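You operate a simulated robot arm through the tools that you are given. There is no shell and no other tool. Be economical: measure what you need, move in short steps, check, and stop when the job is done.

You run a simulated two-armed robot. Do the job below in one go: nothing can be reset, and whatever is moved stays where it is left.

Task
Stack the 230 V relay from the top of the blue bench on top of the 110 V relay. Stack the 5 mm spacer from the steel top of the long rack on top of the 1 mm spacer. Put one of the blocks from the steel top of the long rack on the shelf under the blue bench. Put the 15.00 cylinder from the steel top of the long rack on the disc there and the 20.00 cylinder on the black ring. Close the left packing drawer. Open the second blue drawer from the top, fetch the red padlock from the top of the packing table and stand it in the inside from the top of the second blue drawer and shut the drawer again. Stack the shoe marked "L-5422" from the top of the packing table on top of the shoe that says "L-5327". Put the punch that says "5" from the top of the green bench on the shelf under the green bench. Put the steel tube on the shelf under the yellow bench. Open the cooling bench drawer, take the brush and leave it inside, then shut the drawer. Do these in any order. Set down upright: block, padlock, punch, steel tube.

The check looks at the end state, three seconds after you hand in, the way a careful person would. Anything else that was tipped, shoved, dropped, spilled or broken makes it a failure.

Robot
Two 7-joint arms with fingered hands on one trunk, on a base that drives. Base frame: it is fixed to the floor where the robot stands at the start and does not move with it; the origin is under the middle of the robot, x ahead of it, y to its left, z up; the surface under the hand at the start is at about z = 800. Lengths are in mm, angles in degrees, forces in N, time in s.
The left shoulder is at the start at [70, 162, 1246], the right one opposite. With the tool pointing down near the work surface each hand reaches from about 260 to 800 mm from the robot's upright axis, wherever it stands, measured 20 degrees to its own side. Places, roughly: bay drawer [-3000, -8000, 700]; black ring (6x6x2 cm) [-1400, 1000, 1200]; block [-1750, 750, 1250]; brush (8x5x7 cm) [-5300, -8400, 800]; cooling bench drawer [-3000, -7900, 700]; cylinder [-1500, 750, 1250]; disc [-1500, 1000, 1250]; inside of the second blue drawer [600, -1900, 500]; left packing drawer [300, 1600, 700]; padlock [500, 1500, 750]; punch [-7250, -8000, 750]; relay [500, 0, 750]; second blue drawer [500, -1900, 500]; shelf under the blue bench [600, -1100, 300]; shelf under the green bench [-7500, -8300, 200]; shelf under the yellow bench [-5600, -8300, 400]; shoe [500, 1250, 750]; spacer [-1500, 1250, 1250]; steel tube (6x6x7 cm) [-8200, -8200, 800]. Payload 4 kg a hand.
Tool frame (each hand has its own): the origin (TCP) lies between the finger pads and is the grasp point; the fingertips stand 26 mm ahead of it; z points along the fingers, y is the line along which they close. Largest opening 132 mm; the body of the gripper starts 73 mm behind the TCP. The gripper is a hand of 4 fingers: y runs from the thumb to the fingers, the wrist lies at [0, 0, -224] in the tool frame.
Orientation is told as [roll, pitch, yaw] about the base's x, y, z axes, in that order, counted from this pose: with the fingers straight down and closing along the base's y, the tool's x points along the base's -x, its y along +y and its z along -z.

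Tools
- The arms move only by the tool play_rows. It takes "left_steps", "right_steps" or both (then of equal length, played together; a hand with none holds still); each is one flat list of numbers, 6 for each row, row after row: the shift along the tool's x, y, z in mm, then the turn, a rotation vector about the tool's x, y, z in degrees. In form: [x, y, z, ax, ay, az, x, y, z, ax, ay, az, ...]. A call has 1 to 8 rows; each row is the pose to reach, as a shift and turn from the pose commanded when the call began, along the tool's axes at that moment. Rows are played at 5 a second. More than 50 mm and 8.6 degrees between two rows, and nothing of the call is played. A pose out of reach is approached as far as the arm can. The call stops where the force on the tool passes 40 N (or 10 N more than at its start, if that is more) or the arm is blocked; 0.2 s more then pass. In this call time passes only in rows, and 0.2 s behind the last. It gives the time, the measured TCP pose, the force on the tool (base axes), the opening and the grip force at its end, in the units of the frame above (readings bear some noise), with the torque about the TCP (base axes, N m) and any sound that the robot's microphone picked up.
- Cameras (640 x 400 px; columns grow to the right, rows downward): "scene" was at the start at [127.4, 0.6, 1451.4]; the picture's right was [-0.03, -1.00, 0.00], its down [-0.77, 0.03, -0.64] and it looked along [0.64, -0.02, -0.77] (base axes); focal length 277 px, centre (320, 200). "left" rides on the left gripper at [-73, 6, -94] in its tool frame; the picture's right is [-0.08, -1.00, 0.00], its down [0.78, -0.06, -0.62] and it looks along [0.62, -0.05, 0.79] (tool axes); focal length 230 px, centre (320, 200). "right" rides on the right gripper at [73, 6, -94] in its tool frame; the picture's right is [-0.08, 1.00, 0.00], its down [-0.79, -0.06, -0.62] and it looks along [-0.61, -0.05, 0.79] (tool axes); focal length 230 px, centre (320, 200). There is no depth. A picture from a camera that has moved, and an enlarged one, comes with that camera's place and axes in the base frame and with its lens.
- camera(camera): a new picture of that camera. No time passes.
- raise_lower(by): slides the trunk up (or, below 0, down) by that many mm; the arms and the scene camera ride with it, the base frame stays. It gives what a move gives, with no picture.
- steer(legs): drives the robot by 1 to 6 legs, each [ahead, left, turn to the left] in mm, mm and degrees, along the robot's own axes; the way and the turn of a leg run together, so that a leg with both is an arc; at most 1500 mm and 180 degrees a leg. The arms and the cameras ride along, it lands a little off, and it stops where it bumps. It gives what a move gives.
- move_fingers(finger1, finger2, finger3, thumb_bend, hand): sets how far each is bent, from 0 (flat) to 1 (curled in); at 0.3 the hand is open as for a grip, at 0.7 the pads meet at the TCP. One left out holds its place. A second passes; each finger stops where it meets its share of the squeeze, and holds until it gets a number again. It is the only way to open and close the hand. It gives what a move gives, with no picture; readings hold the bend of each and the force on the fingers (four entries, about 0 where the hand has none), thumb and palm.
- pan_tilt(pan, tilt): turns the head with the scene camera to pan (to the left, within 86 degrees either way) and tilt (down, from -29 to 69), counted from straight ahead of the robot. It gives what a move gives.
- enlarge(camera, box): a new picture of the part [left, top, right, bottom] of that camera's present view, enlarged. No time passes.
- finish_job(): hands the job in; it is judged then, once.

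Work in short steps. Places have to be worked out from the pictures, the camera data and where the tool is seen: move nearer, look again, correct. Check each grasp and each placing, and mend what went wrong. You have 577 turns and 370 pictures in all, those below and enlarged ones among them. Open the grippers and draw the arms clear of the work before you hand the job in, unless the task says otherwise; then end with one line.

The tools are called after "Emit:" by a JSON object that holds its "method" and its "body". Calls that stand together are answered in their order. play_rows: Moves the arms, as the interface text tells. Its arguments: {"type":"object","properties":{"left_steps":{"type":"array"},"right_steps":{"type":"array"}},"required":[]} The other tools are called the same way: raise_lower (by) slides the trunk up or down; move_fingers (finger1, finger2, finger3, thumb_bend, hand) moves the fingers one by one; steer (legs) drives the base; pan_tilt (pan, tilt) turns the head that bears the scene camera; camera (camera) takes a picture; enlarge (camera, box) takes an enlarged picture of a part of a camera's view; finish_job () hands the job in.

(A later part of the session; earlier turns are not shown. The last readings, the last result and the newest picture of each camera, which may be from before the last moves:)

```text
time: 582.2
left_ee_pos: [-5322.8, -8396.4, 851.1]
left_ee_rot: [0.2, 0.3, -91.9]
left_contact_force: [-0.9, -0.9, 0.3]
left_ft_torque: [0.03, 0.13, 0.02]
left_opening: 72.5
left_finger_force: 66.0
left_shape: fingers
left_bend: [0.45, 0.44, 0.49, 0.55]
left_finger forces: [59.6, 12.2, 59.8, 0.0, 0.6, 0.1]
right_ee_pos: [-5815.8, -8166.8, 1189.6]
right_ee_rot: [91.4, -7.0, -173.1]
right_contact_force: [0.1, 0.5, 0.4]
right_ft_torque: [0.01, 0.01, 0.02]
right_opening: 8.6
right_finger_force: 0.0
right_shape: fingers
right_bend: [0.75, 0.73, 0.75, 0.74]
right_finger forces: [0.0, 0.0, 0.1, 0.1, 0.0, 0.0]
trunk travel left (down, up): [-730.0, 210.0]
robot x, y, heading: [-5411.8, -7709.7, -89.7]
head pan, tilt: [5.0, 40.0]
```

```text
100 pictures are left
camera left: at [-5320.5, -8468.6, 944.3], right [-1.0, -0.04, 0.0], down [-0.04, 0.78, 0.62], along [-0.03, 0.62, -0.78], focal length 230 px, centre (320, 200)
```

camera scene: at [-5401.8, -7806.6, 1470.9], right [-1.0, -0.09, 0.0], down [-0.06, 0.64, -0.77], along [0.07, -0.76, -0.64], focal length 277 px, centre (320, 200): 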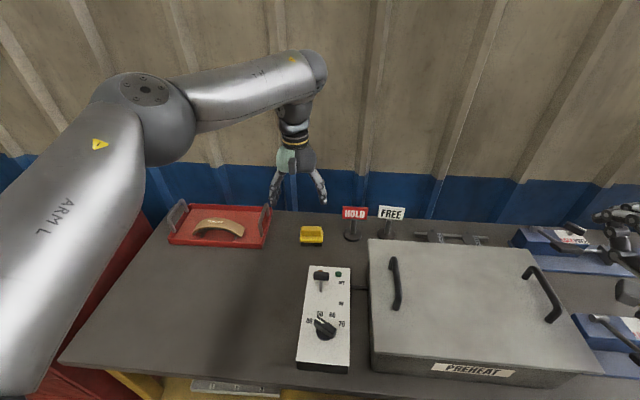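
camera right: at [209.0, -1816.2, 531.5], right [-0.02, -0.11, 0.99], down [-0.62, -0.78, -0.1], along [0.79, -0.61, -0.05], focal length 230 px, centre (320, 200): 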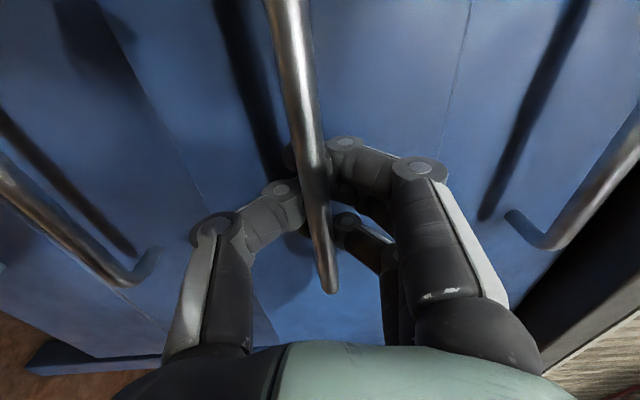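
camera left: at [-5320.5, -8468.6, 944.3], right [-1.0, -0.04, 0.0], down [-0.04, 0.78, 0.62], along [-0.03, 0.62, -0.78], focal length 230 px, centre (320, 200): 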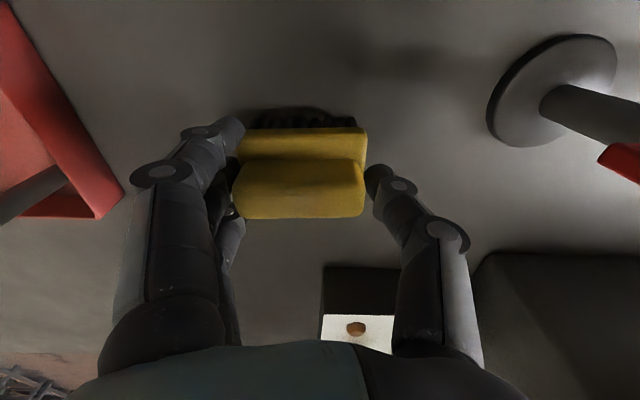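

The brush is wedged between the side fingers and drags along. I press it lightly onto the bench for friction, then open the side fingers while the middle finger pushes it out.

Emit:
{"method": "play_rows", "body": {"left_steps": [0, 0, 2, 0, 0, 0, 0, 0, 4, 0, 0, 0]}}

Emit:
{"method": "move_fingers", "body": {"hand": "left", "finger1": 0.2, "finger2": 0.9, "finger3": 0.2, "thumb_bend": 0.45}}

Emit:
{"method": "camera", "body": {"camera": "left"}}

```text
time: 582.8
left_ee_pos: [-5323.5, -8395.5, 850.3]
left_ee_rot: [0.1, 0.0, -91.9]
left_contact_force: [-0.5, -0.4, 17.2]
left_ft_torque: [0.03, -0.62, -0.04]
left_opening: 72.6
left_finger_force: 65.9
left_shape: fingers
left_bend: [0.45, 0.44, 0.5, 0.55]
left_finger forces: [59.9, 12.0, 59.8, 0.0, 0.4, 0.0]
right_ee_pos: [-5816.0, -8165.4, 1190.3]
right_ee_rot: [91.6, -6.9, -173.1]
right_contact_force: [-0.1, -0.5, 0.0]
right_ft_torque: [-0.01, -0.03, 0.03]
right_opening: 8.6
right_finger_force: 0.1
right_shape: fingers
right_bend: [0.75, 0.73, 0.75, 0.74]
right_finger forces: [0.0, 0.0, 0.0, 0.0, 0.0, 0.0]
trunk travel left (down, up): [-730.0, 210.0]
robot x, y, heading: [-5415.8, -7706.3, -89.4]
head pan, tilt: [5.0, 40.0]
```

```text
time: 583.8
left_ee_pos: [-5323.8, -8394.4, 847.0]
left_ee_rot: [0.0, 0.3, -91.9]
left_contact_force: [0.0, -0.3, -1.1]
left_ft_torque: [0.0, 0.01, -0.03]
left_opening: 121.8
left_finger_force: 0.0
left_shape: fingers
left_bend: [0.2, 0.54, 0.2, 0.45]
left_finger forces: [0.0, 0.2, 0.0, 0.0, 0.0, 0.0]
right_ee_pos: [-5815.9, -8167.7, 1189.7]
right_ee_rot: [91.5, -6.9, -173.1]
right_contact_force: [0.7, -0.2, -0.1]
right_ft_torque: [0.04, 0.01, -0.04]
right_opening: 8.6
right_finger_force: 0.1
right_shape: fingers
right_bend: [0.75, 0.73, 0.75, 0.74]
right_finger forces: [0.0, 0.0, 0.0, 0.1, 0.0, 0.0]
trunk travel left (down, up): [-730.0, 210.0]
robot x, y, heading: [-5412.7, -7703.1, -89.7]
head pan, tilt: [5.0, 40.0]
```

```text
99 pictures are left
camera left: at [-5320.5, -8468.7, 939.4], right [-1.0, -0.04, 0.0], down [-0.04, 0.78, 0.62], along [-0.03, 0.62, -0.78], focal length 230 px, centre (320, 200)
```

left: 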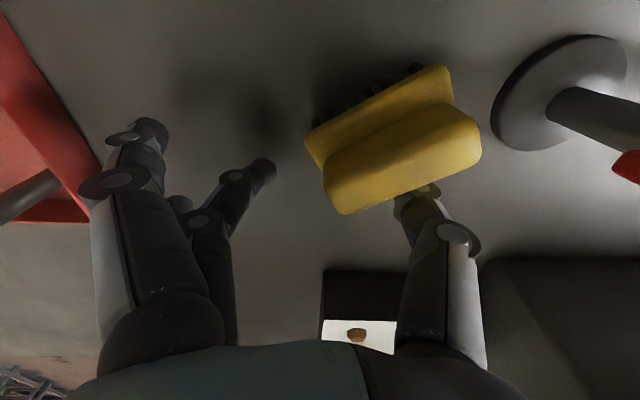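

The brush is free now, turned about 29° and still standing on its bristles, but nearer the HOLD sign. I'll instead pinch its grip across the narrow side. I raise the hand and turn it about -61°.

Emit:
{"method": "play_rows", "body": {"left_steps": [0, 0, -30, 0, 0, 0, 0, 0, -70, 0, 0, 0, 0, 0, -110, 0, 0, 0]}}

Emit:
{"method": "move_fingers", "body": {"hand": "left", "finger1": 0.3, "finger2": 0.52, "finger3": 0.3, "thumb_bend": 0.52}}

Emit:
{"method": "play_rows", "body": {"left_steps": [-3, -5, 0, 0, 0, 8, -6, -10, 0, 0, 0, 16, -9, -15, 0, 0, 0, 24, -12, -20, 0, 0, 0, 32, -15, -25, 0, 0, 0, 40, -18, -30, 0, 0, 0, 48, -21, -35, 0, 0, 0, 56, -24, -38, 0, 0, 0, 61]}}

Emit:
{"method": "camera", "body": {"camera": "left"}}

Emit:
{"method": "enlarge", "body": {"camera": "scene", "box": [250, 150, 400, 260]}}

```text
time: 584.6
left_ee_pos: [-5322.8, -8394.9, 958.5]
left_ee_rot: [0.1, 0.2, -91.9]
left_contact_force: [-0.4, -0.3, -0.1]
left_ft_torque: [-0.02, 0.02, 0.0]
left_opening: 121.8
left_finger_force: 0.1
left_shape: fingers
left_bend: [0.2, 0.54, 0.2, 0.45]
left_finger forces: [0.1, 0.0, 0.1, 0.1, 0.1, 0.0]
right_ee_pos: [-5816.5, -8166.2, 1189.5]
right_ee_rot: [91.5, -7.0, -173.1]
right_contact_force: [-0.3, -0.1, 0.2]
right_ft_torque: [0.01, 0.04, -0.03]
right_opening: 8.6
right_finger_force: 0.0
right_shape: fingers
right_bend: [0.75, 0.73, 0.75, 0.74]
right_finger forces: [0.1, 0.0, 0.1, 0.0, 0.1, 0.0]
trunk travel left (down, up): [-730.0, 210.0]
robot x, y, heading: [-5411.8, -7707.1, -90.0]
head pan, tilt: [5.0, 40.0]
```

```text
time: 585.6
left_ee_pos: [-5322.3, -8396.7, 957.8]
left_ee_rot: [0.1, 0.3, -92.0]
left_contact_force: [-0.3, 0.0, -0.4]
left_ft_torque: [0.02, -0.03, -0.01]
left_opening: 101.1
left_finger_force: 0.0
left_shape: fingers
left_bend: [0.3, 0.52, 0.3, 0.52]
left_finger forces: [0.0, 0.1, 0.0, 0.0, 0.0, 0.0]
right_ee_pos: [-5815.1, -8166.5, 1190.8]
right_ee_rot: [91.6, -7.1, -173.1]
right_contact_force: [-0.6, 0.2, 0.1]
right_ft_torque: [-0.03, 0.0, 0.01]
right_opening: 8.9
right_finger_force: 0.1
right_shape: fingers
right_bend: [0.75, 0.73, 0.75, 0.74]
right_finger forces: [0.0, 0.1, 0.0, 0.1, 0.0, 0.0]
trunk travel left (down, up): [-730.0, 210.0]
robot x, y, heading: [-5419.4, -7706.5, -89.9]
head pan, tilt: [5.0, 40.0]
```

```text
time: 587.4
left_ee_pos: [-5364.5, -8390.6, 955.8]
left_ee_rot: [0.1, -0.2, -152.9]
left_contact_force: [0.6, 0.7, 0.3]
left_ft_torque: [-0.02, 0.02, 0.0]
left_opening: 100.8
left_finger_force: 0.1
left_shape: fingers
left_bend: [0.3, 0.52, 0.3, 0.52]
left_finger forces: [0.0, 0.1, 0.0, 0.0, 0.0, 0.1]
left hand out of reach, approached as far as the arm can: row 6, 7, 8
right_ee_pos: [-5816.7, -8165.9, 1189.3]
right_ee_rot: [91.5, -6.9, -173.2]
right_contact_force: [-0.9, 0.0, -0.3]
right_ft_torque: [0.03, 0.02, 0.01]
right_opening: 8.6
right_finger_force: 0.0
right_shape: fingers
right_bend: [0.75, 0.73, 0.75, 0.74]
right_finger forces: [0.0, 0.1, 0.0, 0.0, 0.1, 0.1]
trunk travel left (down, up): [-730.0, 210.0]
robot x, y, heading: [-5412.4, -7709.5, -89.7]
head pan, tilt: [5.0, 40.0]
```

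```text
98 pictures are left
camera left: at [-5426.6, -8427.2, 1049.7], right [-0.52, 0.85, 0.0], down [0.67, 0.41, 0.61], along [0.52, 0.32, -0.79], focal length 230 px, centre (320, 200)
```

left: 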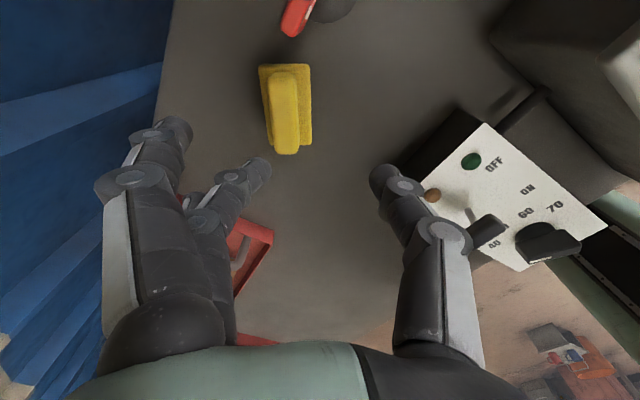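

```text
3.64 times, centred on (325, 205) of scene
camera zoom: at [-5407.0, -7840.0, 1470.9], right [-1.0, -0.09, 0.0], down [-0.06, 0.64, -0.77], along [0.07, -0.76, -0.64], focal length 1007 px, centre (302, 182)
```

zoom: 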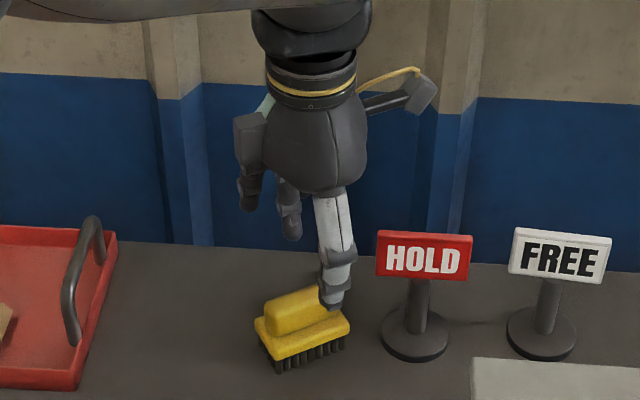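

The hand's yaw matches the brush; its grip centre is at (-5358, -8421), just out of reach. I shift the base 60 mm left and 20 mm forward, then re-aim.

Emit:
{"method": "steer", "body": {"legs": [[20, 60, 0]]}}

Emit:
{"method": "play_rows", "body": {"left_steps": [-14, -5, 5, 0, 0, 0, -28, -10, 10, 0, 0, 0, -42, -15, 15, 0, 0, 0, -52, -17, 20, 0, 0, 0]}}

Emit:
{"method": "camera", "body": {"camera": "left"}}

```text
time: 588.4
left_ee_pos: [-5307.8, -8409.4, 957.2]
left_ee_rot: [0.0, -0.1, -152.8]
left_contact_force: [0.2, -0.3, -0.1]
left_ft_torque: [0.01, -0.02, -0.01]
left_opening: 101.0
left_finger_force: 0.0
left_shape: fingers
left_bend: [0.3, 0.52, 0.3, 0.52]
left_finger forces: [0.0, 0.0, 0.1, 0.0, 0.1, 0.1]
right_ee_pos: [-5760.7, -8185.9, 1190.3]
right_ee_rot: [91.5, -6.9, -173.3]
right_contact_force: [-0.5, 0.6, 0.5]
right_ft_torque: [0.0, 0.01, 0.03]
right_opening: 8.7
right_finger_force: 0.0
right_shape: fingers
right_bend: [0.75, 0.73, 0.75, 0.74]
right_finger forces: [0.0, 0.0, 0.1, 0.1, 0.0, 0.1]
trunk travel left (down, up): [-730.0, 210.0]
robot x, y, heading: [-5355.9, -7727.4, -89.9]
head pan, tilt: [5.0, 40.0]
```

```text
time: 589.4
left_ee_pos: [-5359.6, -8406.6, 938.3]
left_ee_rot: [0.1, -0.2, -152.7]
left_contact_force: [0.3, 0.1, 0.2]
left_ft_torque: [0.02, -0.01, -0.01]
left_opening: 101.0
left_finger_force: 0.0
left_shape: fingers
left_bend: [0.3, 0.52, 0.3, 0.52]
left_finger forces: [0.0, 0.0, 0.1, 0.0, 0.0, 0.1]
left hand out of reach, approached as far as the arm can: row 2, 3, 4
right_ee_pos: [-5759.2, -8185.9, 1189.0]
right_ee_rot: [91.6, -6.9, -173.2]
right_contact_force: [0.1, 0.6, 0.3]
right_ft_torque: [0.0, 0.01, -0.02]
right_opening: 8.5
right_finger_force: 0.0
right_shape: fingers
right_bend: [0.75, 0.73, 0.75, 0.74]
right_finger forces: [0.1, 0.0, 0.1, 0.1, 0.0, 0.0]
trunk travel left (down, up): [-730.0, 210.0]
robot x, y, heading: [-5354.8, -7727.6, -90.3]
head pan, tilt: [5.0, 40.0]
```

```text
96 pictures are left
camera left: at [-5422.4, -8444.3, 1031.7], right [-0.53, 0.85, 0.0], down [0.67, 0.42, 0.61], along [0.52, 0.32, -0.79], focal length 230 px, centre (320, 200)
```

left: 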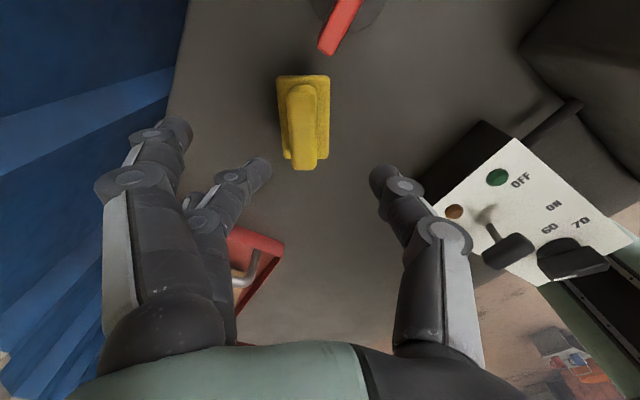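

13 mm short. I take that with the base, then descend by lowering the trunk so the arm posture stays the same.

Emit:
{"method": "steer", "body": {"legs": [[14, 5, 0]]}}

Emit:
{"method": "raise_lower", "body": {"by": -45}}

Emit:
{"method": "camera", "body": {"camera": "left"}}

```text
time: 590.2
left_ee_pos: [-5355.4, -8419.7, 940.0]
left_ee_rot: [0.2, -0.4, -152.7]
left_contact_force: [0.6, 0.3, 0.6]
left_ft_torque: [-0.03, 0.0, 0.01]
left_opening: 100.8
left_finger_force: 0.1
left_shape: fingers
left_bend: [0.3, 0.52, 0.3, 0.52]
left_finger forces: [0.1, 0.0, 0.1, 0.0, 0.0, 0.0]
right_ee_pos: [-5754.9, -8198.2, 1190.9]
right_ee_rot: [91.6, -7.1, -173.2]
right_contact_force: [-0.3, -0.6, -0.2]
right_ft_torque: [0.01, 0.01, 0.0]
right_opening: 8.6
right_finger_force: 0.1
right_shape: fingers
right_bend: [0.75, 0.73, 0.75, 0.74]
right_finger forces: [0.0, 0.0, 0.0, 0.0, 0.1, 0.0]
trunk travel left (down, up): [-730.0, 210.0]
robot x, y, heading: [-5351.4, -7743.1, -89.8]
head pan, tilt: [5.0, 40.0]
```

```text
time: 591.0
left_ee_pos: [-5353.8, -8419.9, 893.6]
left_ee_rot: [0.1, -0.4, -152.7]
left_contact_force: [-0.4, -0.4, 0.2]
left_ft_torque: [0.0, -0.04, 0.0]
left_opening: 100.9
left_finger_force: 0.0
left_shape: fingers
left_bend: [0.3, 0.52, 0.3, 0.52]
left_finger forces: [0.0, 0.1, 0.0, 0.1, 0.1, 0.2]
right_ee_pos: [-5753.4, -8199.5, 1145.1]
right_ee_rot: [91.4, -7.1, -173.2]
right_contact_force: [1.1, 0.9, -0.3]
right_ft_torque: [0.01, -0.01, 0.0]
right_opening: 8.6
right_finger_force: 0.2
right_shape: fingers
right_bend: [0.75, 0.73, 0.75, 0.74]
right_finger forces: [0.0, 0.0, 0.0, 0.0, 0.0, 0.1]
trunk travel left (down, up): [-685.0, 255.0]
robot x, y, heading: [-5350.8, -7743.7, -89.9]
head pan, tilt: [5.0, 40.0]
```

```text
95 pictures are left
camera left: at [-5416.5, -8457.5, 986.8], right [-0.53, 0.85, 0.0], down [0.67, 0.42, 0.61], along [0.52, 0.32, -0.79], focal length 230 px, centre (320, 200)
```

left: 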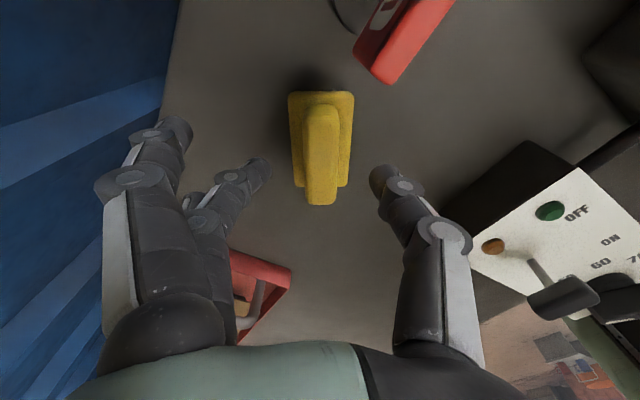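

Centred on the grip. I lower 38 mm more and pinch.

Emit:
{"method": "raise_lower", "body": {"by": -38}}

Emit:
{"method": "move_fingers", "body": {"hand": "left", "finger2": 0.8, "thumb_bend": 0.66}}

Emit:
{"method": "camera", "body": {"camera": "left"}}

```text
time: 591.9
left_ee_pos: [-5354.5, -8419.9, 854.8]
left_ee_rot: [0.1, -0.3, -152.8]
left_contact_force: [0.6, 0.1, 0.8]
left_ft_torque: [0.0, -0.02, 0.0]
left_opening: 101.0
left_finger_force: 0.0
left_shape: fingers
left_bend: [0.3, 0.52, 0.3, 0.52]
left_finger forces: [0.1, 0.1, 0.0, 0.1, 0.0, 0.0]
right_ee_pos: [-5753.1, -8198.4, 1108.0]
right_ee_rot: [91.6, -7.0, -173.2]
right_contact_force: [0.4, 0.8, 0.5]
right_ft_torque: [-0.03, -0.01, 0.0]
right_opening: 8.6
right_finger_force: 0.0
right_shape: fingers
right_bend: [0.75, 0.73, 0.75, 0.74]
right_finger forces: [0.0, 0.0, 0.0, 0.0, 0.0, 0.1]
trunk travel left (down, up): [-647.0, 293.0]
robot x, y, heading: [-5352.7, -7742.7, -89.8]
head pan, tilt: [5.0, 40.0]
```

```text
time: 592.9
left_ee_pos: [-5354.5, -8421.8, 855.2]
left_ee_rot: [0.1, -0.3, -152.8]
left_contact_force: [-0.3, -0.3, 0.8]
left_ft_torque: [0.0, -0.01, 0.0]
left_opening: 89.8
left_finger_force: 8.9
left_shape: fingers
left_bend: [0.3, 0.57, 0.3, 0.62]
left_finger forces: [0.0, 8.7, 0.1, 0.0, 8.8, 0.0]
right_ee_pos: [-5754.1, -8200.2, 1107.3]
right_ee_rot: [91.5, -7.0, -173.2]
right_contact_force: [1.4, -0.4, 0.0]
right_ft_torque: [-0.01, 0.01, -0.05]
right_opening: 8.3
right_finger_force: 0.1
right_shape: fingers
right_bend: [0.75, 0.73, 0.75, 0.74]
right_finger forces: [0.0, 0.0, 0.0, 0.0, 0.0, 0.0]
trunk travel left (down, up): [-647.0, 293.0]
robot x, y, heading: [-5348.0, -7741.0, -89.9]
head pan, tilt: [5.0, 40.0]
```

```text
94 pictures are left
camera left: at [-5416.6, -8457.8, 948.6], right [-0.53, 0.85, 0.0], down [0.67, 0.42, 0.61], along [0.52, 0.32, -0.79], focal length 230 px, centre (320, 200)
```

left: 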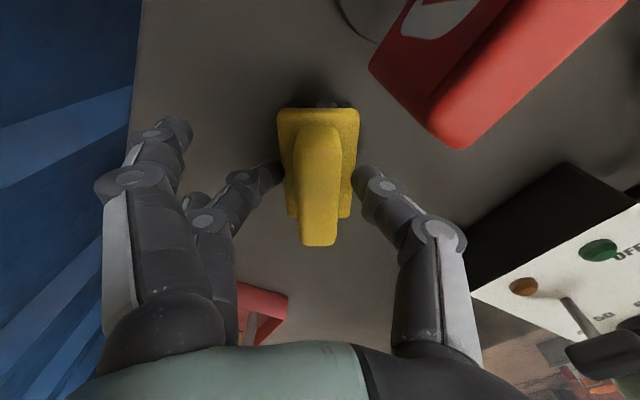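

Pinched across the middle. I lift by raising the trunk and check.

Emit:
{"method": "raise_lower", "body": {"by": 60}}

Emit:
{"method": "camera", "body": {"camera": "left"}}

```text
time: 593.9
left_ee_pos: [-5353.7, -8420.6, 914.7]
left_ee_rot: [0.0, -0.5, -152.8]
left_contact_force: [0.2, 0.5, -0.6]
left_ft_torque: [-0.01, -0.01, 0.02]
left_opening: 90.1
left_finger_force: 8.3
left_shape: fingers
left_bend: [0.3, 0.57, 0.3, 0.62]
left_finger forces: [0.0, 8.6, 0.0, 0.1, 8.4, 0.1]
right_ee_pos: [-5755.1, -8199.3, 1166.9]
right_ee_rot: [91.5, -7.0, -173.1]
right_contact_force: [0.1, 0.6, 0.5]
right_ft_torque: [-0.01, -0.02, 0.01]
right_opening: 8.6
right_finger_force: 0.1
right_shape: fingers
right_bend: [0.75, 0.73, 0.75, 0.74]
right_finger forces: [0.0, 0.0, 0.0, 0.0, 0.0, 0.0]
trunk travel left (down, up): [-707.0, 233.0]
robot x, y, heading: [-5352.2, -7743.4, -89.9]
head pan, tilt: [5.0, 40.0]
```

```text
93 pictures are left
camera left: at [-5416.7, -8458.1, 1008.3], right [-0.53, 0.85, 0.0], down [0.67, 0.42, 0.61], along [0.52, 0.32, -0.79], focal length 230 px, centre (320, 200)
```

left: 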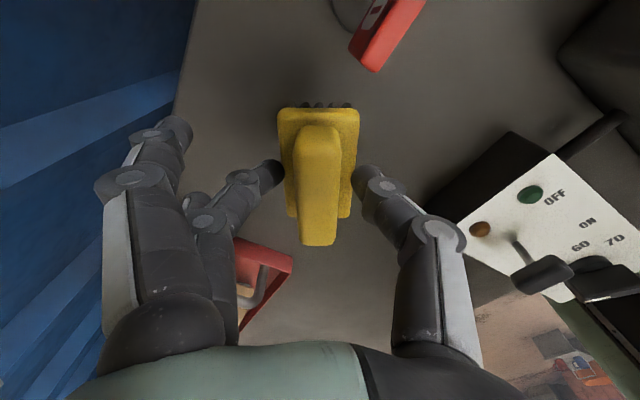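

Held. I raise further and back well out, then slide left to the cooling bench.

Emit:
{"method": "raise_lower", "body": {"by": 110}}

Emit:
{"method": "steer", "body": {"legs": [[-1000, 0, 0], [0, 1300, 0], [0, 1180, 0]]}}

Emit:
{"method": "pan_tilt", "body": {"pan": -15, "tilt": 35}}

Emit:
{"method": "camera", "body": {"camera": "scene"}}

```text
time: 595.3
left_ee_pos: [-5354.7, -8420.7, 1025.5]
left_ee_rot: [0.0, -0.4, -152.8]
left_contact_force: [0.2, 0.1, 0.0]
left_ft_torque: [-0.01, -0.02, 0.01]
left_opening: 89.8
left_finger_force: 8.6
left_shape: fingers
left_bend: [0.3, 0.57, 0.3, 0.62]
left_finger forces: [0.0, 8.7, 0.0, 0.0, 8.5, 0.0]
right_ee_pos: [-5754.1, -8200.2, 1276.4]
right_ee_rot: [91.6, -6.9, -173.2]
right_contact_force: [-0.5, 0.5, 0.4]
right_ft_torque: [-0.02, 0.01, -0.01]
right_opening: 8.6
right_finger_force: 0.0
right_shape: fingers
right_bend: [0.75, 0.73, 0.75, 0.74]
right_finger forces: [0.0, 0.1, 0.1, 0.1, 0.0, 0.0]
trunk travel left (down, up): [-817.0, 123.0]
robot x, y, heading: [-5349.0, -7744.4, -90.0]
head pan, tilt: [5.0, 40.0]
```

```text
time: 612.1
left_ee_pos: [-2901.8, -7460.3, 1025.0]
left_ee_rot: [0.1, -0.3, -154.2]
left_contact_force: [0.1, 0.6, -0.5]
left_ft_torque: [0.01, -0.01, -0.01]
left_opening: 89.8
left_finger_force: 8.5
left_shape: fingers
left_bend: [0.3, 0.57, 0.3, 0.62]
left_finger forces: [0.1, 8.7, 0.1, 0.0, 8.4, 0.0]
right_ee_pos: [-3296.2, -7230.5, 1276.6]
right_ee_rot: [91.5, -7.0, -174.5]
right_contact_force: [0.4, -0.2, -0.3]
right_ft_torque: [-0.02, -0.03, 0.01]
right_opening: 8.8
right_finger_force: 0.0
right_shape: fingers
right_bend: [0.75, 0.73, 0.75, 0.74]
right_finger forces: [0.1, 0.0, 0.0, 0.0, 0.0, 0.0]
trunk travel left (down, up): [-817.0, 123.0]
robot x, y, heading: [-2883.5, -6780.9, -91.3]
head pan, tilt: [5.0, 40.0]
```

```text
time: 613.0
left_ee_pos: [-2900.9, -7461.5, 1025.3]
left_ee_rot: [0.2, -0.5, -154.1]
left_contact_force: [-0.2, 0.5, -0.6]
left_ft_torque: [0.0, 0.01, -0.03]
left_opening: 89.7
left_finger_force: 8.9
left_shape: fingers
left_bend: [0.3, 0.57, 0.3, 0.62]
left_finger forces: [0.0, 8.7, 0.1, 0.1, 8.6, 0.1]
right_ee_pos: [-3295.1, -7230.6, 1276.6]
right_ee_rot: [91.5, -6.9, -174.5]
right_contact_force: [-0.3, -0.7, -0.2]
right_ft_torque: [-0.03, -0.04, 0.03]
right_opening: 8.9
right_finger_force: 0.1
right_shape: fingers
right_bend: [0.75, 0.73, 0.75, 0.74]
right_finger forces: [0.0, 0.0, 0.1, 0.0, 0.0, 0.0]
trunk travel left (down, up): [-817.0, 123.0]
robot x, y, heading: [-2884.1, -6781.4, -91.2]
head pan, tilt: [-15.0, 35.0]
```

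```text
92 pictures are left
camera scene: at [-2907.8, -6913.8, 1565.4], right [-0.96, 0.28, 0.0], down [0.16, 0.55, -0.82], along [-0.23, -0.79, -0.57], focal length 277 px, centre (320, 200)
```

scene: 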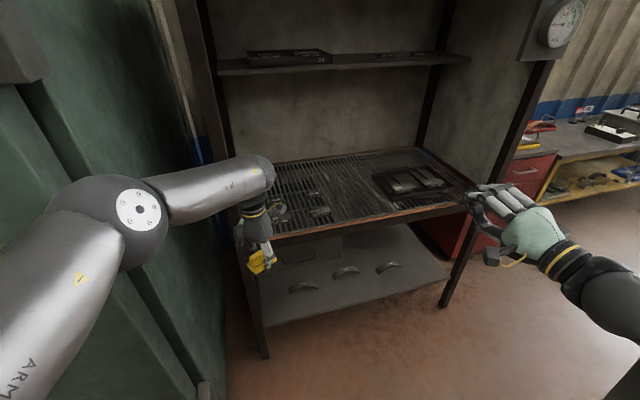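

The brush is secure. To free space I tuck the left hand back and up (rel. forward ≈420, left ≈150), turning it straight.

Emit:
{"method": "play_rows", "body": {"left_steps": [32, -19, -25, 0, 0, -7.9, 65, -38, -51, 0, 0, -15.8, 97, -57, -77, 0, 0, -23.6, 130, -76, -102, 0, 0, -31.5, 162, -96, -128, 0, 0, -39.4, 194, -115, -154, 0, 0, -47.3, 227, -134, -180, 0, 0, -55.2, 259, -153, -205, 0, 0, -63]}}

Emit:
{"method": "camera", "body": {"camera": "left"}}

```text
time: 614.8
left_ee_pos: [-2730.1, -7205.2, 1228.3]
left_ee_rot: [-0.2, -0.3, -91.0]
left_contact_force: [-0.4, -0.1, -0.4]
left_ft_torque: [-0.04, 0.01, 0.0]
left_opening: 89.8
left_finger_force: 8.0
left_shape: fingers
left_bend: [0.3, 0.57, 0.3, 0.62]
left_finger forces: [0.1, 8.3, 0.0, 0.0, 8.1, 0.0]
right_ee_pos: [-3292.6, -7228.8, 1278.6]
right_ee_rot: [91.7, -7.1, -174.6]
right_contact_force: [0.1, 0.5, 0.2]
right_ft_torque: [0.01, -0.04, -0.02]
right_opening: 8.9
right_finger_force: 0.0
right_shape: fingers
right_bend: [0.75, 0.73, 0.75, 0.74]
right_finger forces: [0.0, 0.0, 0.0, 0.0, 0.1, 0.0]
trunk travel left (down, up): [-817.0, 123.0]
robot x, y, heading: [-2880.6, -6782.8, -91.2]
head pan, tilt: [-15.0, 35.0]
```

```text
91 pictures are left
camera left: at [-2725.0, -7276.2, 1322.9], right [-1.0, -0.06, 0.01], down [-0.04, 0.79, 0.61], along [-0.04, 0.61, -0.79], focal length 230 px, centre (320, 200)
```

left: 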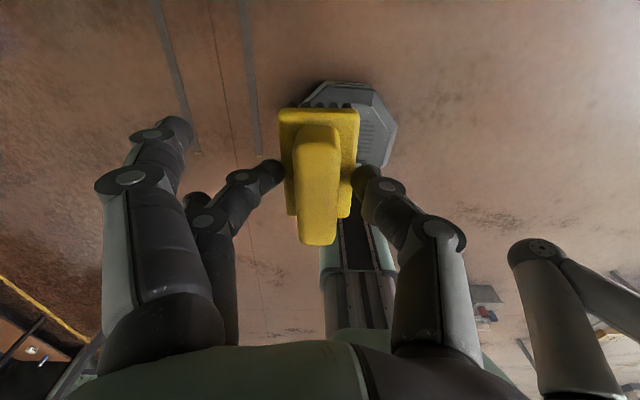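

Now I lower the trunk to bring the right hand to the drawer's level, and slide the right hand inward.

Emit:
{"method": "raise_lower", "body": {"by": -400}}

Emit:
{"method": "raise_lower", "body": {"by": -185}}

Emit:
{"method": "play_rows", "body": {"right_steps": [35, 0, 10, 0, 0, 0, 70, 0, 20, 0, 0, 0, 105, 0, 30, 0, 0, 0, 140, 0, 40, 0, 0, 0, 175, 0, 50, 0, 0, 0, 210, 0, 60, 0, 0, 0, 235, 0, 70, 0, 0, 0]}}

Emit:
{"method": "move_fingers", "body": {"hand": "right", "finger1": 0.45, "finger2": 0.45, "finger3": 0.45, "thumb_bend": 0.45}}

Emit:
{"method": "camera", "body": {"camera": "right"}}

Emit:
{"method": "camera", "body": {"camera": "scene"}}

```text
time: 618.6
left_ee_pos: [-2731.8, -7206.1, 829.5]
left_ee_rot: [-0.3, -0.2, -91.1]
left_contact_force: [-0.3, 0.2, -1.7]
left_ft_torque: [-0.01, 0.02, -0.02]
left_opening: 89.6
left_finger_force: 8.0
left_shape: fingers
left_bend: [0.3, 0.57, 0.3, 0.62]
left_finger forces: [0.0, 8.1, 0.0, 0.1, 8.0, 0.0]
right_ee_pos: [-3295.3, -7231.3, 877.0]
right_ee_rot: [91.5, -7.0, -174.4]
right_contact_force: [-0.9, 0.2, -0.3]
right_ft_torque: [0.01, 0.01, -0.01]
right_opening: 8.8
right_finger_force: 0.1
right_shape: fingers
right_bend: [0.75, 0.73, 0.75, 0.74]
right_finger forces: [0.1, 0.0, 0.0, 0.1, 0.1, 0.0]
trunk travel left (down, up): [-417.0, 523.0]
robot x, y, heading: [-2884.4, -6779.3, -91.3]
head pan, tilt: [-15.0, 35.0]
```

```text
time: 620.6
left_ee_pos: [-2731.1, -7208.7, 642.4]
left_ee_rot: [-0.4, -0.1, -91.2]
left_contact_force: [-0.3, 0.2, -1.3]
left_ft_torque: [-0.01, 0.02, -0.01]
left_opening: 89.6
left_finger_force: 8.5
left_shape: fingers
left_bend: [0.3, 0.57, 0.3, 0.62]
left_finger forces: [0.1, 8.2, 0.0, 0.1, 7.9, 0.1]
right_ee_pos: [-3294.0, -7231.2, 692.6]
right_ee_rot: [91.6, -7.1, -174.5]
right_contact_force: [-0.4, 0.2, 0.2]
right_ft_torque: [-0.02, -0.03, -0.02]
right_opening: 8.7
right_finger_force: 0.0
right_shape: fingers
right_bend: [0.75, 0.73, 0.75, 0.74]
right_finger forces: [0.0, 0.1, 0.0, 0.0, 0.0, 0.1]
trunk travel left (down, up): [-232.0, 708.0]
robot x, y, heading: [-2882.3, -6780.9, -91.0]
head pan, tilt: [-15.0, 35.0]
```

```text
time: 621.8
left_ee_pos: [-2731.6, -7206.8, 643.2]
left_ee_rot: [-0.3, -0.2, -91.1]
left_contact_force: [-0.1, -0.1, -1.1]
left_ft_torque: [-0.02, 0.03, -0.01]
left_opening: 89.8
left_finger_force: 8.1
left_shape: fingers
left_bend: [0.3, 0.57, 0.3, 0.62]
left_finger forces: [0.0, 8.2, 0.0, 0.1, 8.1, 0.0]
right_ee_pos: [-3212.0, -7307.6, 665.3]
right_ee_rot: [91.2, -16.9, -177.7]
right_contact_force: [0.4, -0.3, -0.2]
right_ft_torque: [-0.02, -0.02, -0.03]
right_opening: 8.5
right_finger_force: 0.2
right_shape: fingers
right_bend: [0.75, 0.73, 0.75, 0.74]
right_finger forces: [0.0, 0.0, 0.0, 0.0, 0.0, 0.1]
right hand out of reach, approached as far as the arm can: row 1, 2, 3, 4, 5
trunk travel left (down, up): [-232.0, 708.0]
robot x, y, heading: [-2879.5, -6782.2, -91.4]
head pan, tilt: [-15.0, 35.0]
stopped in row 5 (right hand): the arm was blocked; the commanded pose is now the measured one
```

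```text
time: 622.8
left_ee_pos: [-2731.0, -7206.6, 643.9]
left_ee_rot: [-0.3, -0.2, -91.1]
left_contact_force: [0.1, -0.4, -1.4]
left_ft_torque: [0.02, -0.01, 0.01]
left_opening: 89.5
left_finger_force: 7.9
left_shape: fingers
left_bend: [0.3, 0.57, 0.3, 0.62]
left_finger forces: [0.0, 8.2, 0.0, 0.0, 8.1, 0.1]
right_ee_pos: [-3210.7, -7307.6, 665.3]
right_ee_rot: [91.4, -16.9, -177.5]
right_contact_force: [0.2, -0.1, 0.6]
right_ft_torque: [-0.01, 0.02, 0.0]
right_opening: 86.1
right_finger_force: 0.1
right_shape: fingers
right_bend: [0.45, 0.45, 0.45, 0.45]
right_finger forces: [0.0, 0.0, 0.1, 0.0, 0.1, 0.0]
trunk travel left (down, up): [-232.0, 708.0]
robot x, y, heading: [-2881.6, -6782.6, -90.9]
head pan, tilt: [-15.0, 35.0]
```

```text
90 pictures are left
camera right: at [-3144.9, -7211.2, 647.4], right [0.21, 0.03, 0.98], down [-0.8, 0.58, 0.16], along [-0.56, -0.81, 0.15], focal length 230 px, centre (320, 200)
```

right: 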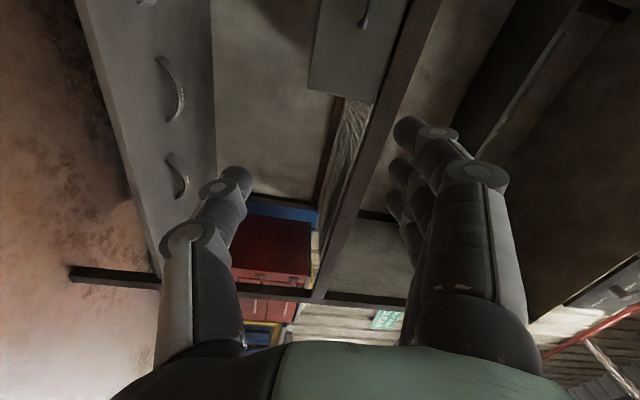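

```text
89 pictures are left
camera scene: at [-2908.1, -6913.4, 980.4], right [-0.96, 0.28, 0.0], down [0.16, 0.55, -0.82], along [-0.23, -0.79, -0.57], focal length 277 px, centre (320, 200)
```

scene: 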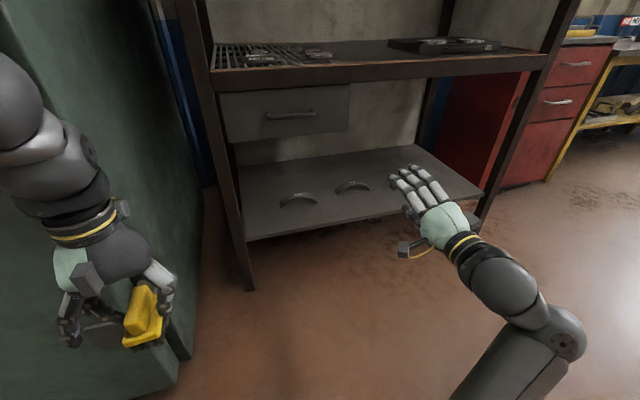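

The right arm can't come further inward, so I shift the base left by 160 mm instead and straighten the hand's roll.

Emit:
{"method": "play_rows", "body": {"right_steps": [-10, 8, 10, 0, 0, 7, -20, 16, 20, 0, 0, 14]}}

Emit:
{"method": "steer", "body": {"legs": [[0, 170, 1]]}}

Emit:
{"method": "camera", "body": {"camera": "right"}}

Emit:
{"method": "camera", "body": {"camera": "scene"}}

```text
time: 623.4
left_ee_pos: [-2731.7, -7207.0, 644.7]
left_ee_rot: [-0.3, -0.1, -91.1]
left_contact_force: [0.3, 0.0, -1.3]
left_ft_torque: [-0.01, 0.02, 0.0]
left_opening: 89.5
left_finger_force: 7.8
left_shape: fingers
left_bend: [0.3, 0.57, 0.3, 0.62]
left_finger forces: [0.0, 8.1, 0.1, 0.0, 8.0, 0.0]
right_ee_pos: [-3225.9, -7327.4, 686.1]
right_ee_rot: [91.1, -2.6, -177.1]
right_contact_force: [1.1, 0.6, -0.3]
right_ft_torque: [0.02, 0.0, 0.0]
right_opening: 86.4
right_finger_force: 0.1
right_shape: fingers
right_bend: [0.45, 0.45, 0.45, 0.45]
right_finger forces: [0.1, 0.1, 0.0, 0.1, 0.0, 0.0]
trunk travel left (down, up): [-232.0, 708.0]
robot x, y, heading: [-2881.0, -6782.1, -91.1]
head pan, tilt: [-15.0, 35.0]
```

```text
time: 624.8
left_ee_pos: [-2555.7, -7205.3, 643.9]
left_ee_rot: [-0.3, -0.1, -90.2]
left_contact_force: [0.2, 0.3, -0.5]
left_ft_torque: [0.0, 0.0, -0.04]
left_opening: 89.7
left_finger_force: 8.3
left_shape: fingers
left_bend: [0.3, 0.57, 0.3, 0.62]
left_finger forces: [0.0, 8.1, 0.0, 0.0, 8.0, 0.1]
right_ee_pos: [-3046.8, -7335.0, 687.1]
right_ee_rot: [91.3, -2.8, -176.2]
right_contact_force: [-0.3, -0.2, -0.8]
right_ft_torque: [-0.03, 0.02, 0.0]
right_opening: 86.2
right_finger_force: 0.0
right_shape: fingers
right_bend: [0.45, 0.45, 0.45, 0.45]
right_finger forces: [0.0, 0.0, 0.1, 0.1, 0.0, 0.0]
trunk travel left (down, up): [-232.0, 708.0]
robot x, y, heading: [-2713.8, -6783.7, -90.2]
head pan, tilt: [-15.0, 35.0]
```

```text
88 pictures are left
camera right: at [-2979.4, -7237.4, 686.5], right [-0.03, 0.02, 1.0], down [-0.83, 0.56, -0.04], along [-0.56, -0.83, 0.0], focal length 230 px, centre (320, 200)
```

right: 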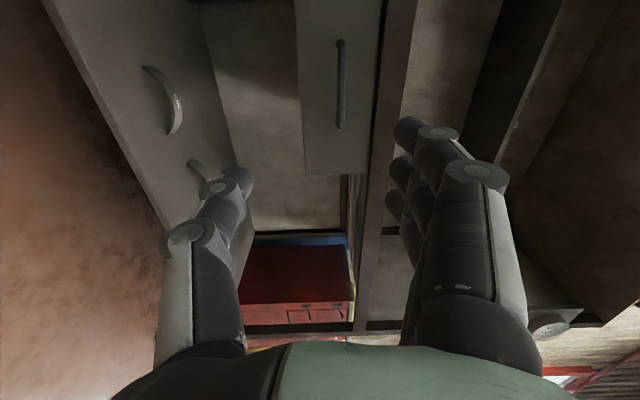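

```text
87 pictures are left
camera scene: at [-2736.4, -6916.0, 980.4], right [-0.96, 0.26, 0.0], down [0.15, 0.55, -0.82], along [-0.22, -0.79, -0.57], focal length 277 px, centre (320, 200)
```

scene: 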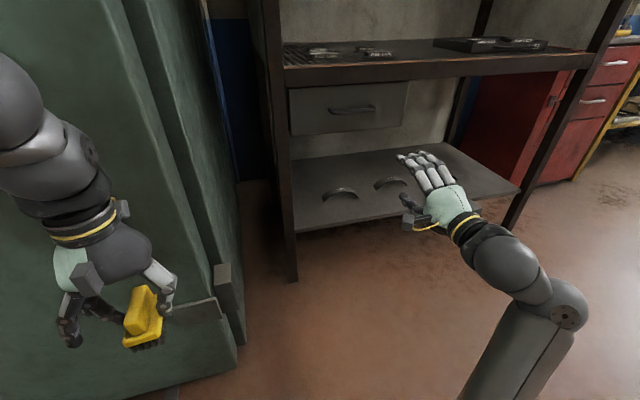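

The handle is at about (-3054, -7685, 731). The oven front is at y≈-7466, so I pull the left hand back 60 mm, raise the trunk 44 mm, and drive forward 150 mm.

Emit:
{"method": "play_rows", "body": {"left_steps": [20, 0, 0, 0, 0, 0, 40, 0, 0, 0, 0, 0, 60, 0, 0, 0, 0, 0]}}

Emit:
{"method": "raise_lower", "body": {"by": 42}}

Emit:
{"method": "steer", "body": {"legs": [[150, 0, 0]]}}

Emit:
{"method": "play_rows", "body": {"right_steps": [0, 0, 35, 0, 0, 0, 0, 0, 70, 0, 0, 0, 0, 0, 105, 0, 0, 0, 0, 0, 130, 0, 0, 0]}}

Emit:
{"method": "camera", "body": {"camera": "right"}}

Emit:
{"method": "camera", "body": {"camera": "scene"}}

```text
time: 625.6
left_ee_pos: [-2555.9, -7146.8, 643.8]
left_ee_rot: [-0.2, -0.2, -90.1]
left_contact_force: [0.3, 0.5, -1.4]
left_ft_torque: [0.01, -0.02, 0.02]
left_opening: 89.5
left_finger_force: 8.1
left_shape: fingers
left_bend: [0.3, 0.57, 0.3, 0.62]
left_finger forces: [0.0, 8.1, 0.0, 0.0, 8.0, 0.0]
right_ee_pos: [-3047.0, -7334.6, 687.1]
right_ee_rot: [91.3, -2.9, -176.2]
right_contact_force: [-0.6, 0.9, 0.1]
right_ft_torque: [0.02, 0.02, -0.01]
right_opening: 86.7
right_finger_force: 0.1
right_shape: fingers
right_bend: [0.45, 0.45, 0.45, 0.45]
right_finger forces: [0.1, 0.0, 0.0, 0.1, 0.0, 0.0]
trunk travel left (down, up): [-232.0, 708.0]
robot x, y, heading: [-2713.1, -6784.4, -90.2]
head pan, tilt: [-15.0, 35.0]
```

```text
time: 626.5
left_ee_pos: [-2554.5, -7148.4, 684.9]
left_ee_rot: [-0.3, -0.2, -90.1]
left_contact_force: [-0.2, -0.2, -1.2]
left_ft_torque: [0.0, 0.01, 0.02]
left_opening: 89.6
left_finger_force: 8.0
left_shape: fingers
left_bend: [0.3, 0.57, 0.3, 0.62]
left_finger forces: [0.0, 8.1, 0.0, 0.1, 7.9, 0.0]
right_ee_pos: [-3047.2, -7334.6, 728.6]
right_ee_rot: [91.2, -2.7, -176.2]
right_contact_force: [-0.2, 0.1, -0.5]
right_ft_torque: [-0.03, -0.03, 0.01]
right_opening: 86.6
right_finger_force: 0.0
right_shape: fingers
right_bend: [0.45, 0.45, 0.45, 0.45]
right_finger forces: [0.1, 0.1, 0.0, 0.0, 0.1, 0.0]
trunk travel left (down, up): [-274.0, 666.0]
robot x, y, heading: [-2712.5, -6788.3, -90.2]
head pan, tilt: [-15.0, 35.0]
```

```text
time: 628.0
left_ee_pos: [-2556.2, -7293.4, 685.4]
left_ee_rot: [-0.2, 0.2, -90.2]
left_contact_force: [-0.1, -0.2, -1.5]
left_ft_torque: [0.0, -0.02, 0.01]
left_opening: 89.4
left_finger_force: 8.0
left_shape: fingers
left_bend: [0.3, 0.57, 0.3, 0.62]
left_finger forces: [0.0, 8.2, 0.0, 0.0, 8.0, 0.0]
right_ee_pos: [-3048.0, -7484.1, 727.6]
right_ee_rot: [91.2, -2.7, -176.2]
right_contact_force: [0.3, -0.7, -0.7]
right_ft_torque: [0.0, 0.0, -0.03]
right_opening: 86.5
right_finger_force: 0.1
right_shape: fingers
right_bend: [0.45, 0.45, 0.45, 0.45]
right_finger forces: [0.0, 0.0, 0.0, 0.1, 0.0, 0.0]
trunk travel left (down, up): [-274.0, 666.0]
robot x, y, heading: [-2714.5, -6932.1, -90.3]
head pan, tilt: [-15.0, 35.0]
stopped in leg 1: the force on the tool passed its limit at 62 N (the readings are from after the stop); the commanded pose is now the measured one
```

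```text
time: 629.0
left_ee_pos: [-2554.2, -7292.5, 685.4]
left_ee_rot: [-0.1, 0.2, -90.2]
left_contact_force: [0.2, -0.8, -1.4]
left_ft_torque: [0.0, 0.03, -0.02]
left_opening: 89.6
left_finger_force: 8.3
left_shape: fingers
left_bend: [0.3, 0.57, 0.3, 0.62]
left_finger forces: [0.0, 8.1, 0.1, 0.0, 7.9, 0.0]
right_ee_pos: [-3039.3, -7613.3, 731.5]
right_ee_rot: [91.2, -2.7, -176.3]
right_contact_force: [0.5, -0.3, 0.1]
right_ft_torque: [0.0, -0.03, -0.01]
right_opening: 86.2
right_finger_force: 0.0
right_shape: fingers
right_bend: [0.45, 0.45, 0.45, 0.45]
right_finger forces: [0.0, 0.1, 0.0, 0.0, 0.0, 0.0]
trunk travel left (down, up): [-274.0, 666.0]
robot x, y, heading: [-2714.5, -6931.3, -90.4]
head pan, tilt: [-15.0, 35.0]
```

```text
86 pictures are left
camera right: at [-2971.6, -7515.5, 730.4], right [-0.03, 0.02, 1.0], down [-0.83, 0.56, -0.04], along [-0.56, -0.83, 0.0], focal length 230 px, centre (320, 200)
```

right: 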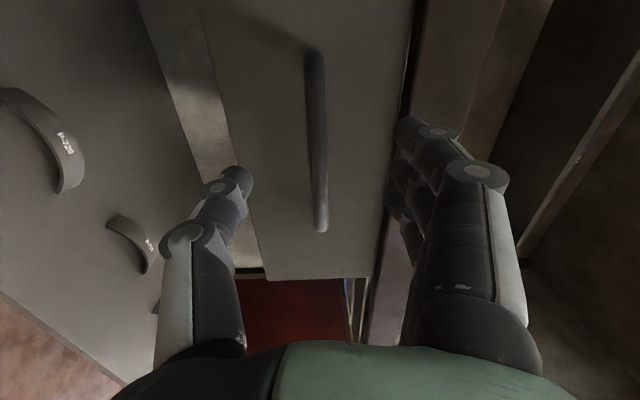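

```text
85 pictures are left
camera scene: at [-2737.5, -7064.1, 1022.4], right [-0.96, 0.26, 0.0], down [0.15, 0.55, -0.82], along [-0.22, -0.79, -0.57], focal length 277 px, centre (320, 200)
```

scene: 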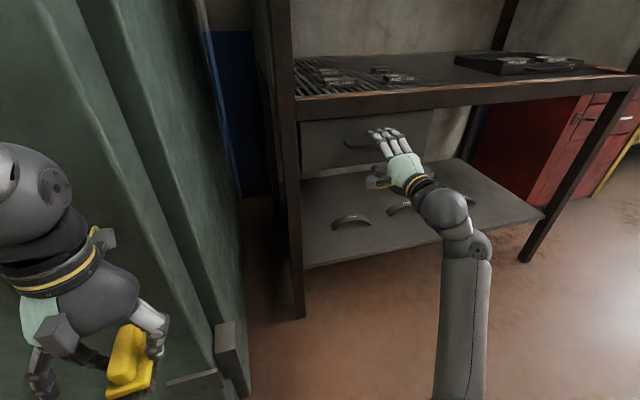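

The bar is at y≈-7667, z≈729. (The base stopped on a brief touch at the left hand; forces are normal now.) I advance the right hand 57 mm to hook it.

Emit:
{"method": "play_rows", "body": {"right_steps": [0, -2, 20, 0, 0, 0, 0, -2, 40, 0, 0, 0, 0, -2, 58, 0, 0, 0]}}

Emit:
{"method": "camera", "body": {"camera": "right"}}

Emit:
{"method": "camera", "body": {"camera": "left"}}

```text
time: 629.8
left_ee_pos: [-2556.0, -7292.7, 685.9]
left_ee_rot: [0.0, 0.1, -90.4]
left_contact_force: [0.2, -0.2, -1.2]
left_ft_torque: [0.03, 0.0, 0.01]
left_opening: 89.4
left_finger_force: 8.1
left_shape: fingers
left_bend: [0.3, 0.57, 0.3, 0.62]
left_finger forces: [0.0, 8.1, 0.0, 0.0, 8.1, 0.0]
right_ee_pos: [-3035.7, -7671.8, 731.1]
right_ee_rot: [91.2, -2.8, -176.3]
right_contact_force: [-0.3, 0.1, -0.3]
right_ft_torque: [-0.03, 0.01, 0.01]
right_opening: 86.7
right_finger_force: 0.1
right_shape: fingers
right_bend: [0.45, 0.45, 0.45, 0.45]
right_finger forces: [0.0, 0.0, 0.0, 0.0, 0.0, 0.0]
trunk travel left (down, up): [-274.0, 666.0]
robot x, y, heading: [-2715.9, -6935.9, -89.7]
head pan, tilt: [-15.0, 35.0]
```

```text
84 pictures are left
camera right: at [-2967.4, -7573.2, 730.2], right [-0.03, 0.02, 1.0], down [-0.83, 0.56, -0.04], along [-0.56, -0.83, 0.0], focal length 230 px, centre (320, 200)
```

right: 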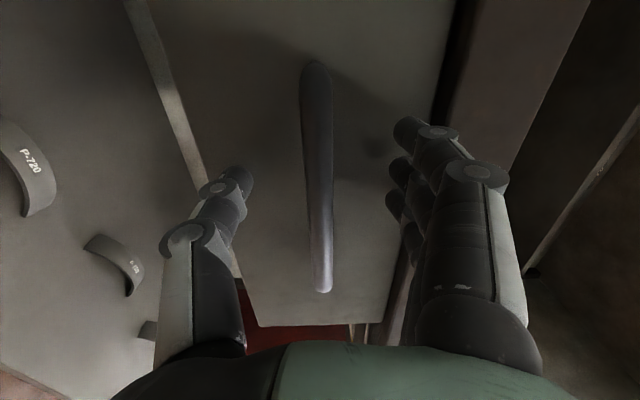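

```text
83 pictures are left
camera left: at [-2550.5, -7365.3, 778.1], right [-1.0, -0.07, 0.0], down [-0.06, 0.78, 0.62], along [-0.05, 0.62, -0.79], focal length 230 px, centre (320, 200)
```

left: 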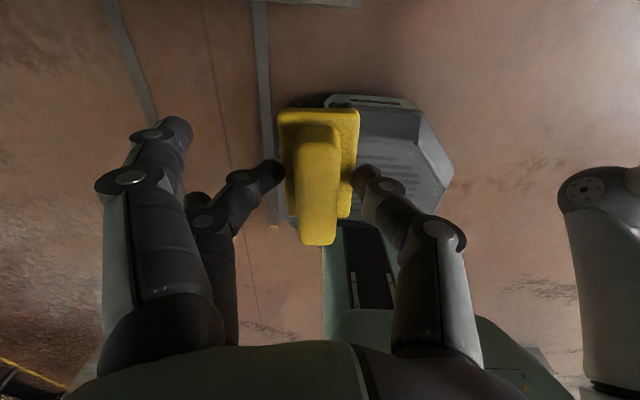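

The bar is right at the TCP. I close the fingers around it.

Emit:
{"method": "move_fingers", "body": {"hand": "right", "finger1": 0.8, "finger2": 0.8, "finger3": 0.8, "thumb_bend": 0.8}}

Emit:
{"method": "play_rows", "body": {"right_steps": [0, 0, -15, 0, 0, 0, 0, 0, -35, 0, 0, 0, 0, 0, -60, 0, 0, 0, 0, 0, -85, 0, 0, 0, 0, 0, -110, 0, 0, 0]}}

Emit:
{"method": "camera", "body": {"camera": "right"}}

Emit:
{"method": "camera", "body": {"camera": "scene"}}

```text
time: 630.8
left_ee_pos: [-2554.9, -7293.0, 684.3]
left_ee_rot: [-0.3, 0.0, -90.2]
left_contact_force: [1.1, -0.2, -2.2]
left_ft_torque: [0.03, 0.03, 0.0]
left_opening: 89.8
left_finger_force: 8.2
left_shape: fingers
left_bend: [0.3, 0.57, 0.3, 0.62]
left_finger forces: [0.0, 8.2, 0.0, 0.0, 8.0, 0.0]
right_ee_pos: [-3034.4, -7670.1, 731.0]
right_ee_rot: [91.3, -2.7, -176.2]
right_contact_force: [0.6, -0.4, 2.2]
right_ft_torque: [-0.02, -0.06, -0.02]
right_opening: 8.8
right_finger_force: 1.6
right_shape: fingers
right_bend: [0.79, 0.76, 0.8, 0.75]
right_finger forces: [2.2, 0.0, 0.2, 0.0, 0.0, 0.0]
trunk travel left (down, up): [-274.0, 666.0]
robot x, y, heading: [-2711.9, -6931.6, -90.5]
head pan, tilt: [-15.0, 35.0]
```

```text
time: 632.0
left_ee_pos: [-2555.6, -7293.1, 686.0]
left_ee_rot: [-0.3, 0.2, -90.3]
left_contact_force: [-0.8, -0.9, -0.8]
left_ft_torque: [0.0, 0.02, 0.01]
left_opening: 89.8
left_finger_force: 8.4
left_shape: fingers
left_bend: [0.3, 0.57, 0.3, 0.62]
left_finger forces: [0.0, 8.1, 0.1, 0.0, 7.9, 0.0]
right_ee_pos: [-3042.4, -7561.2, 727.2]
right_ee_rot: [91.1, -2.8, -176.1]
right_contact_force: [3.3, 2.1, 0.7]
right_ft_torque: [0.06, -0.02, -0.09]
right_opening: 8.5
right_finger_force: 2.5
right_shape: fingers
right_bend: [0.79, 0.77, 0.8, 0.76]
right_finger forces: [3.4, 0.1, 0.8, 0.0, 0.0, 0.1]
trunk travel left (down, up): [-274.0, 666.0]
robot x, y, heading: [-2715.9, -6934.4, -90.2]
head pan, tilt: [-15.0, 35.0]
```

```text
82 pictures are left
camera right: at [-2974.4, -7462.8, 727.3], right [-0.03, 0.02, 1.0], down [-0.83, 0.56, -0.04], along [-0.56, -0.83, 0.0], focal length 230 px, centre (320, 200)
```

right: 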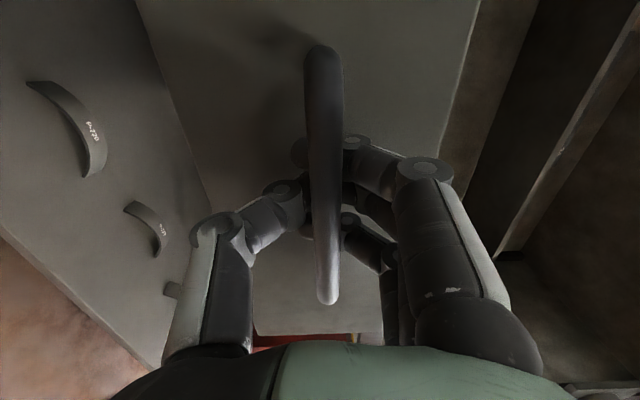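

```text
81 pictures are left
camera scene: at [-2737.1, -7063.6, 1022.5], right [-0.96, 0.26, 0.0], down [0.15, 0.55, -0.82], along [-0.22, -0.79, -0.57], focal length 277 px, centre (320, 200)
```

scene: 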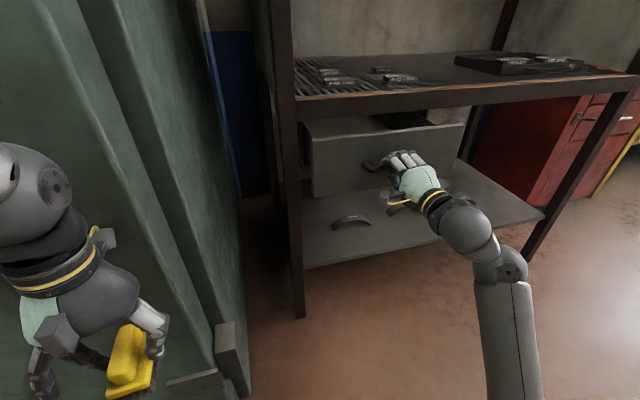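

The drawer is coming out. I pull another 160 mm.

Emit:
{"method": "play_rows", "body": {"right_steps": [0, 0, -25, 0, 0, 0, 0, 0, -50, 0, 0, 0, 0, 0, -75, 0, 0, 0, 0, 0, -100, 0, 0, 0, 0, 0, -125, 0, 0, 0, 0, 0, -150, 0, 0, 0]}}

Emit:
{"method": "camera", "body": {"camera": "scene"}}

```text
time: 633.4
left_ee_pos: [-2553.3, -7291.4, 686.2]
left_ee_rot: [-0.4, 0.0, -90.3]
left_contact_force: [-0.8, -0.7, -1.4]
left_ft_torque: [0.0, -0.01, 0.01]
left_opening: 89.6
left_finger_force: 8.2
left_shape: fingers
left_bend: [0.3, 0.57, 0.3, 0.62]
left_finger forces: [0.0, 8.1, 0.0, 0.0, 8.0, 0.0]
right_ee_pos: [-3070.6, -7441.7, 717.0]
right_ee_rot: [91.9, -2.9, -175.9]
right_contact_force: [11.7, 2.9, 22.3]
right_ft_torque: [0.16, 0.13, -0.09]
right_opening: 9.1
right_finger_force: 9.9
right_shape: fingers
right_bend: [0.78, 0.77, 0.79, 0.76]
right_finger forces: [11.7, 0.0, 8.0, 0.0, 0.0, 0.1]
right hand out of reach, approached as far as the arm can: row 4, 5, 6
trunk travel left (down, up): [-274.0, 666.0]
robot x, y, heading: [-2712.8, -6929.6, -90.4]
head pan, tilt: [-15.0, 35.0]
```

```text
80 pictures are left
camera scene: at [-2734.8, -7061.8, 1023.4], right [-0.96, 0.26, 0.0], down [0.15, 0.55, -0.82], along [-0.22, -0.79, -0.57], focal length 277 px, centre (320, 200)
```

scene: 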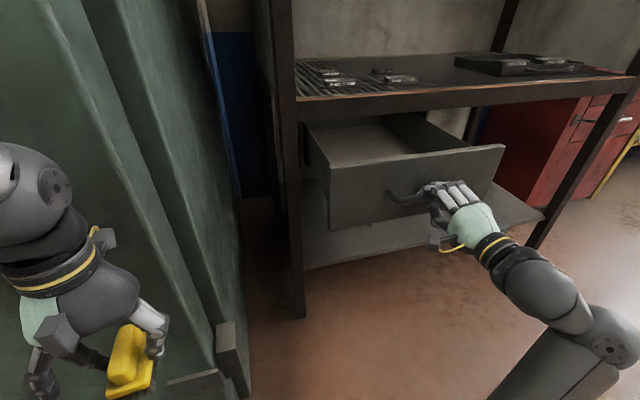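

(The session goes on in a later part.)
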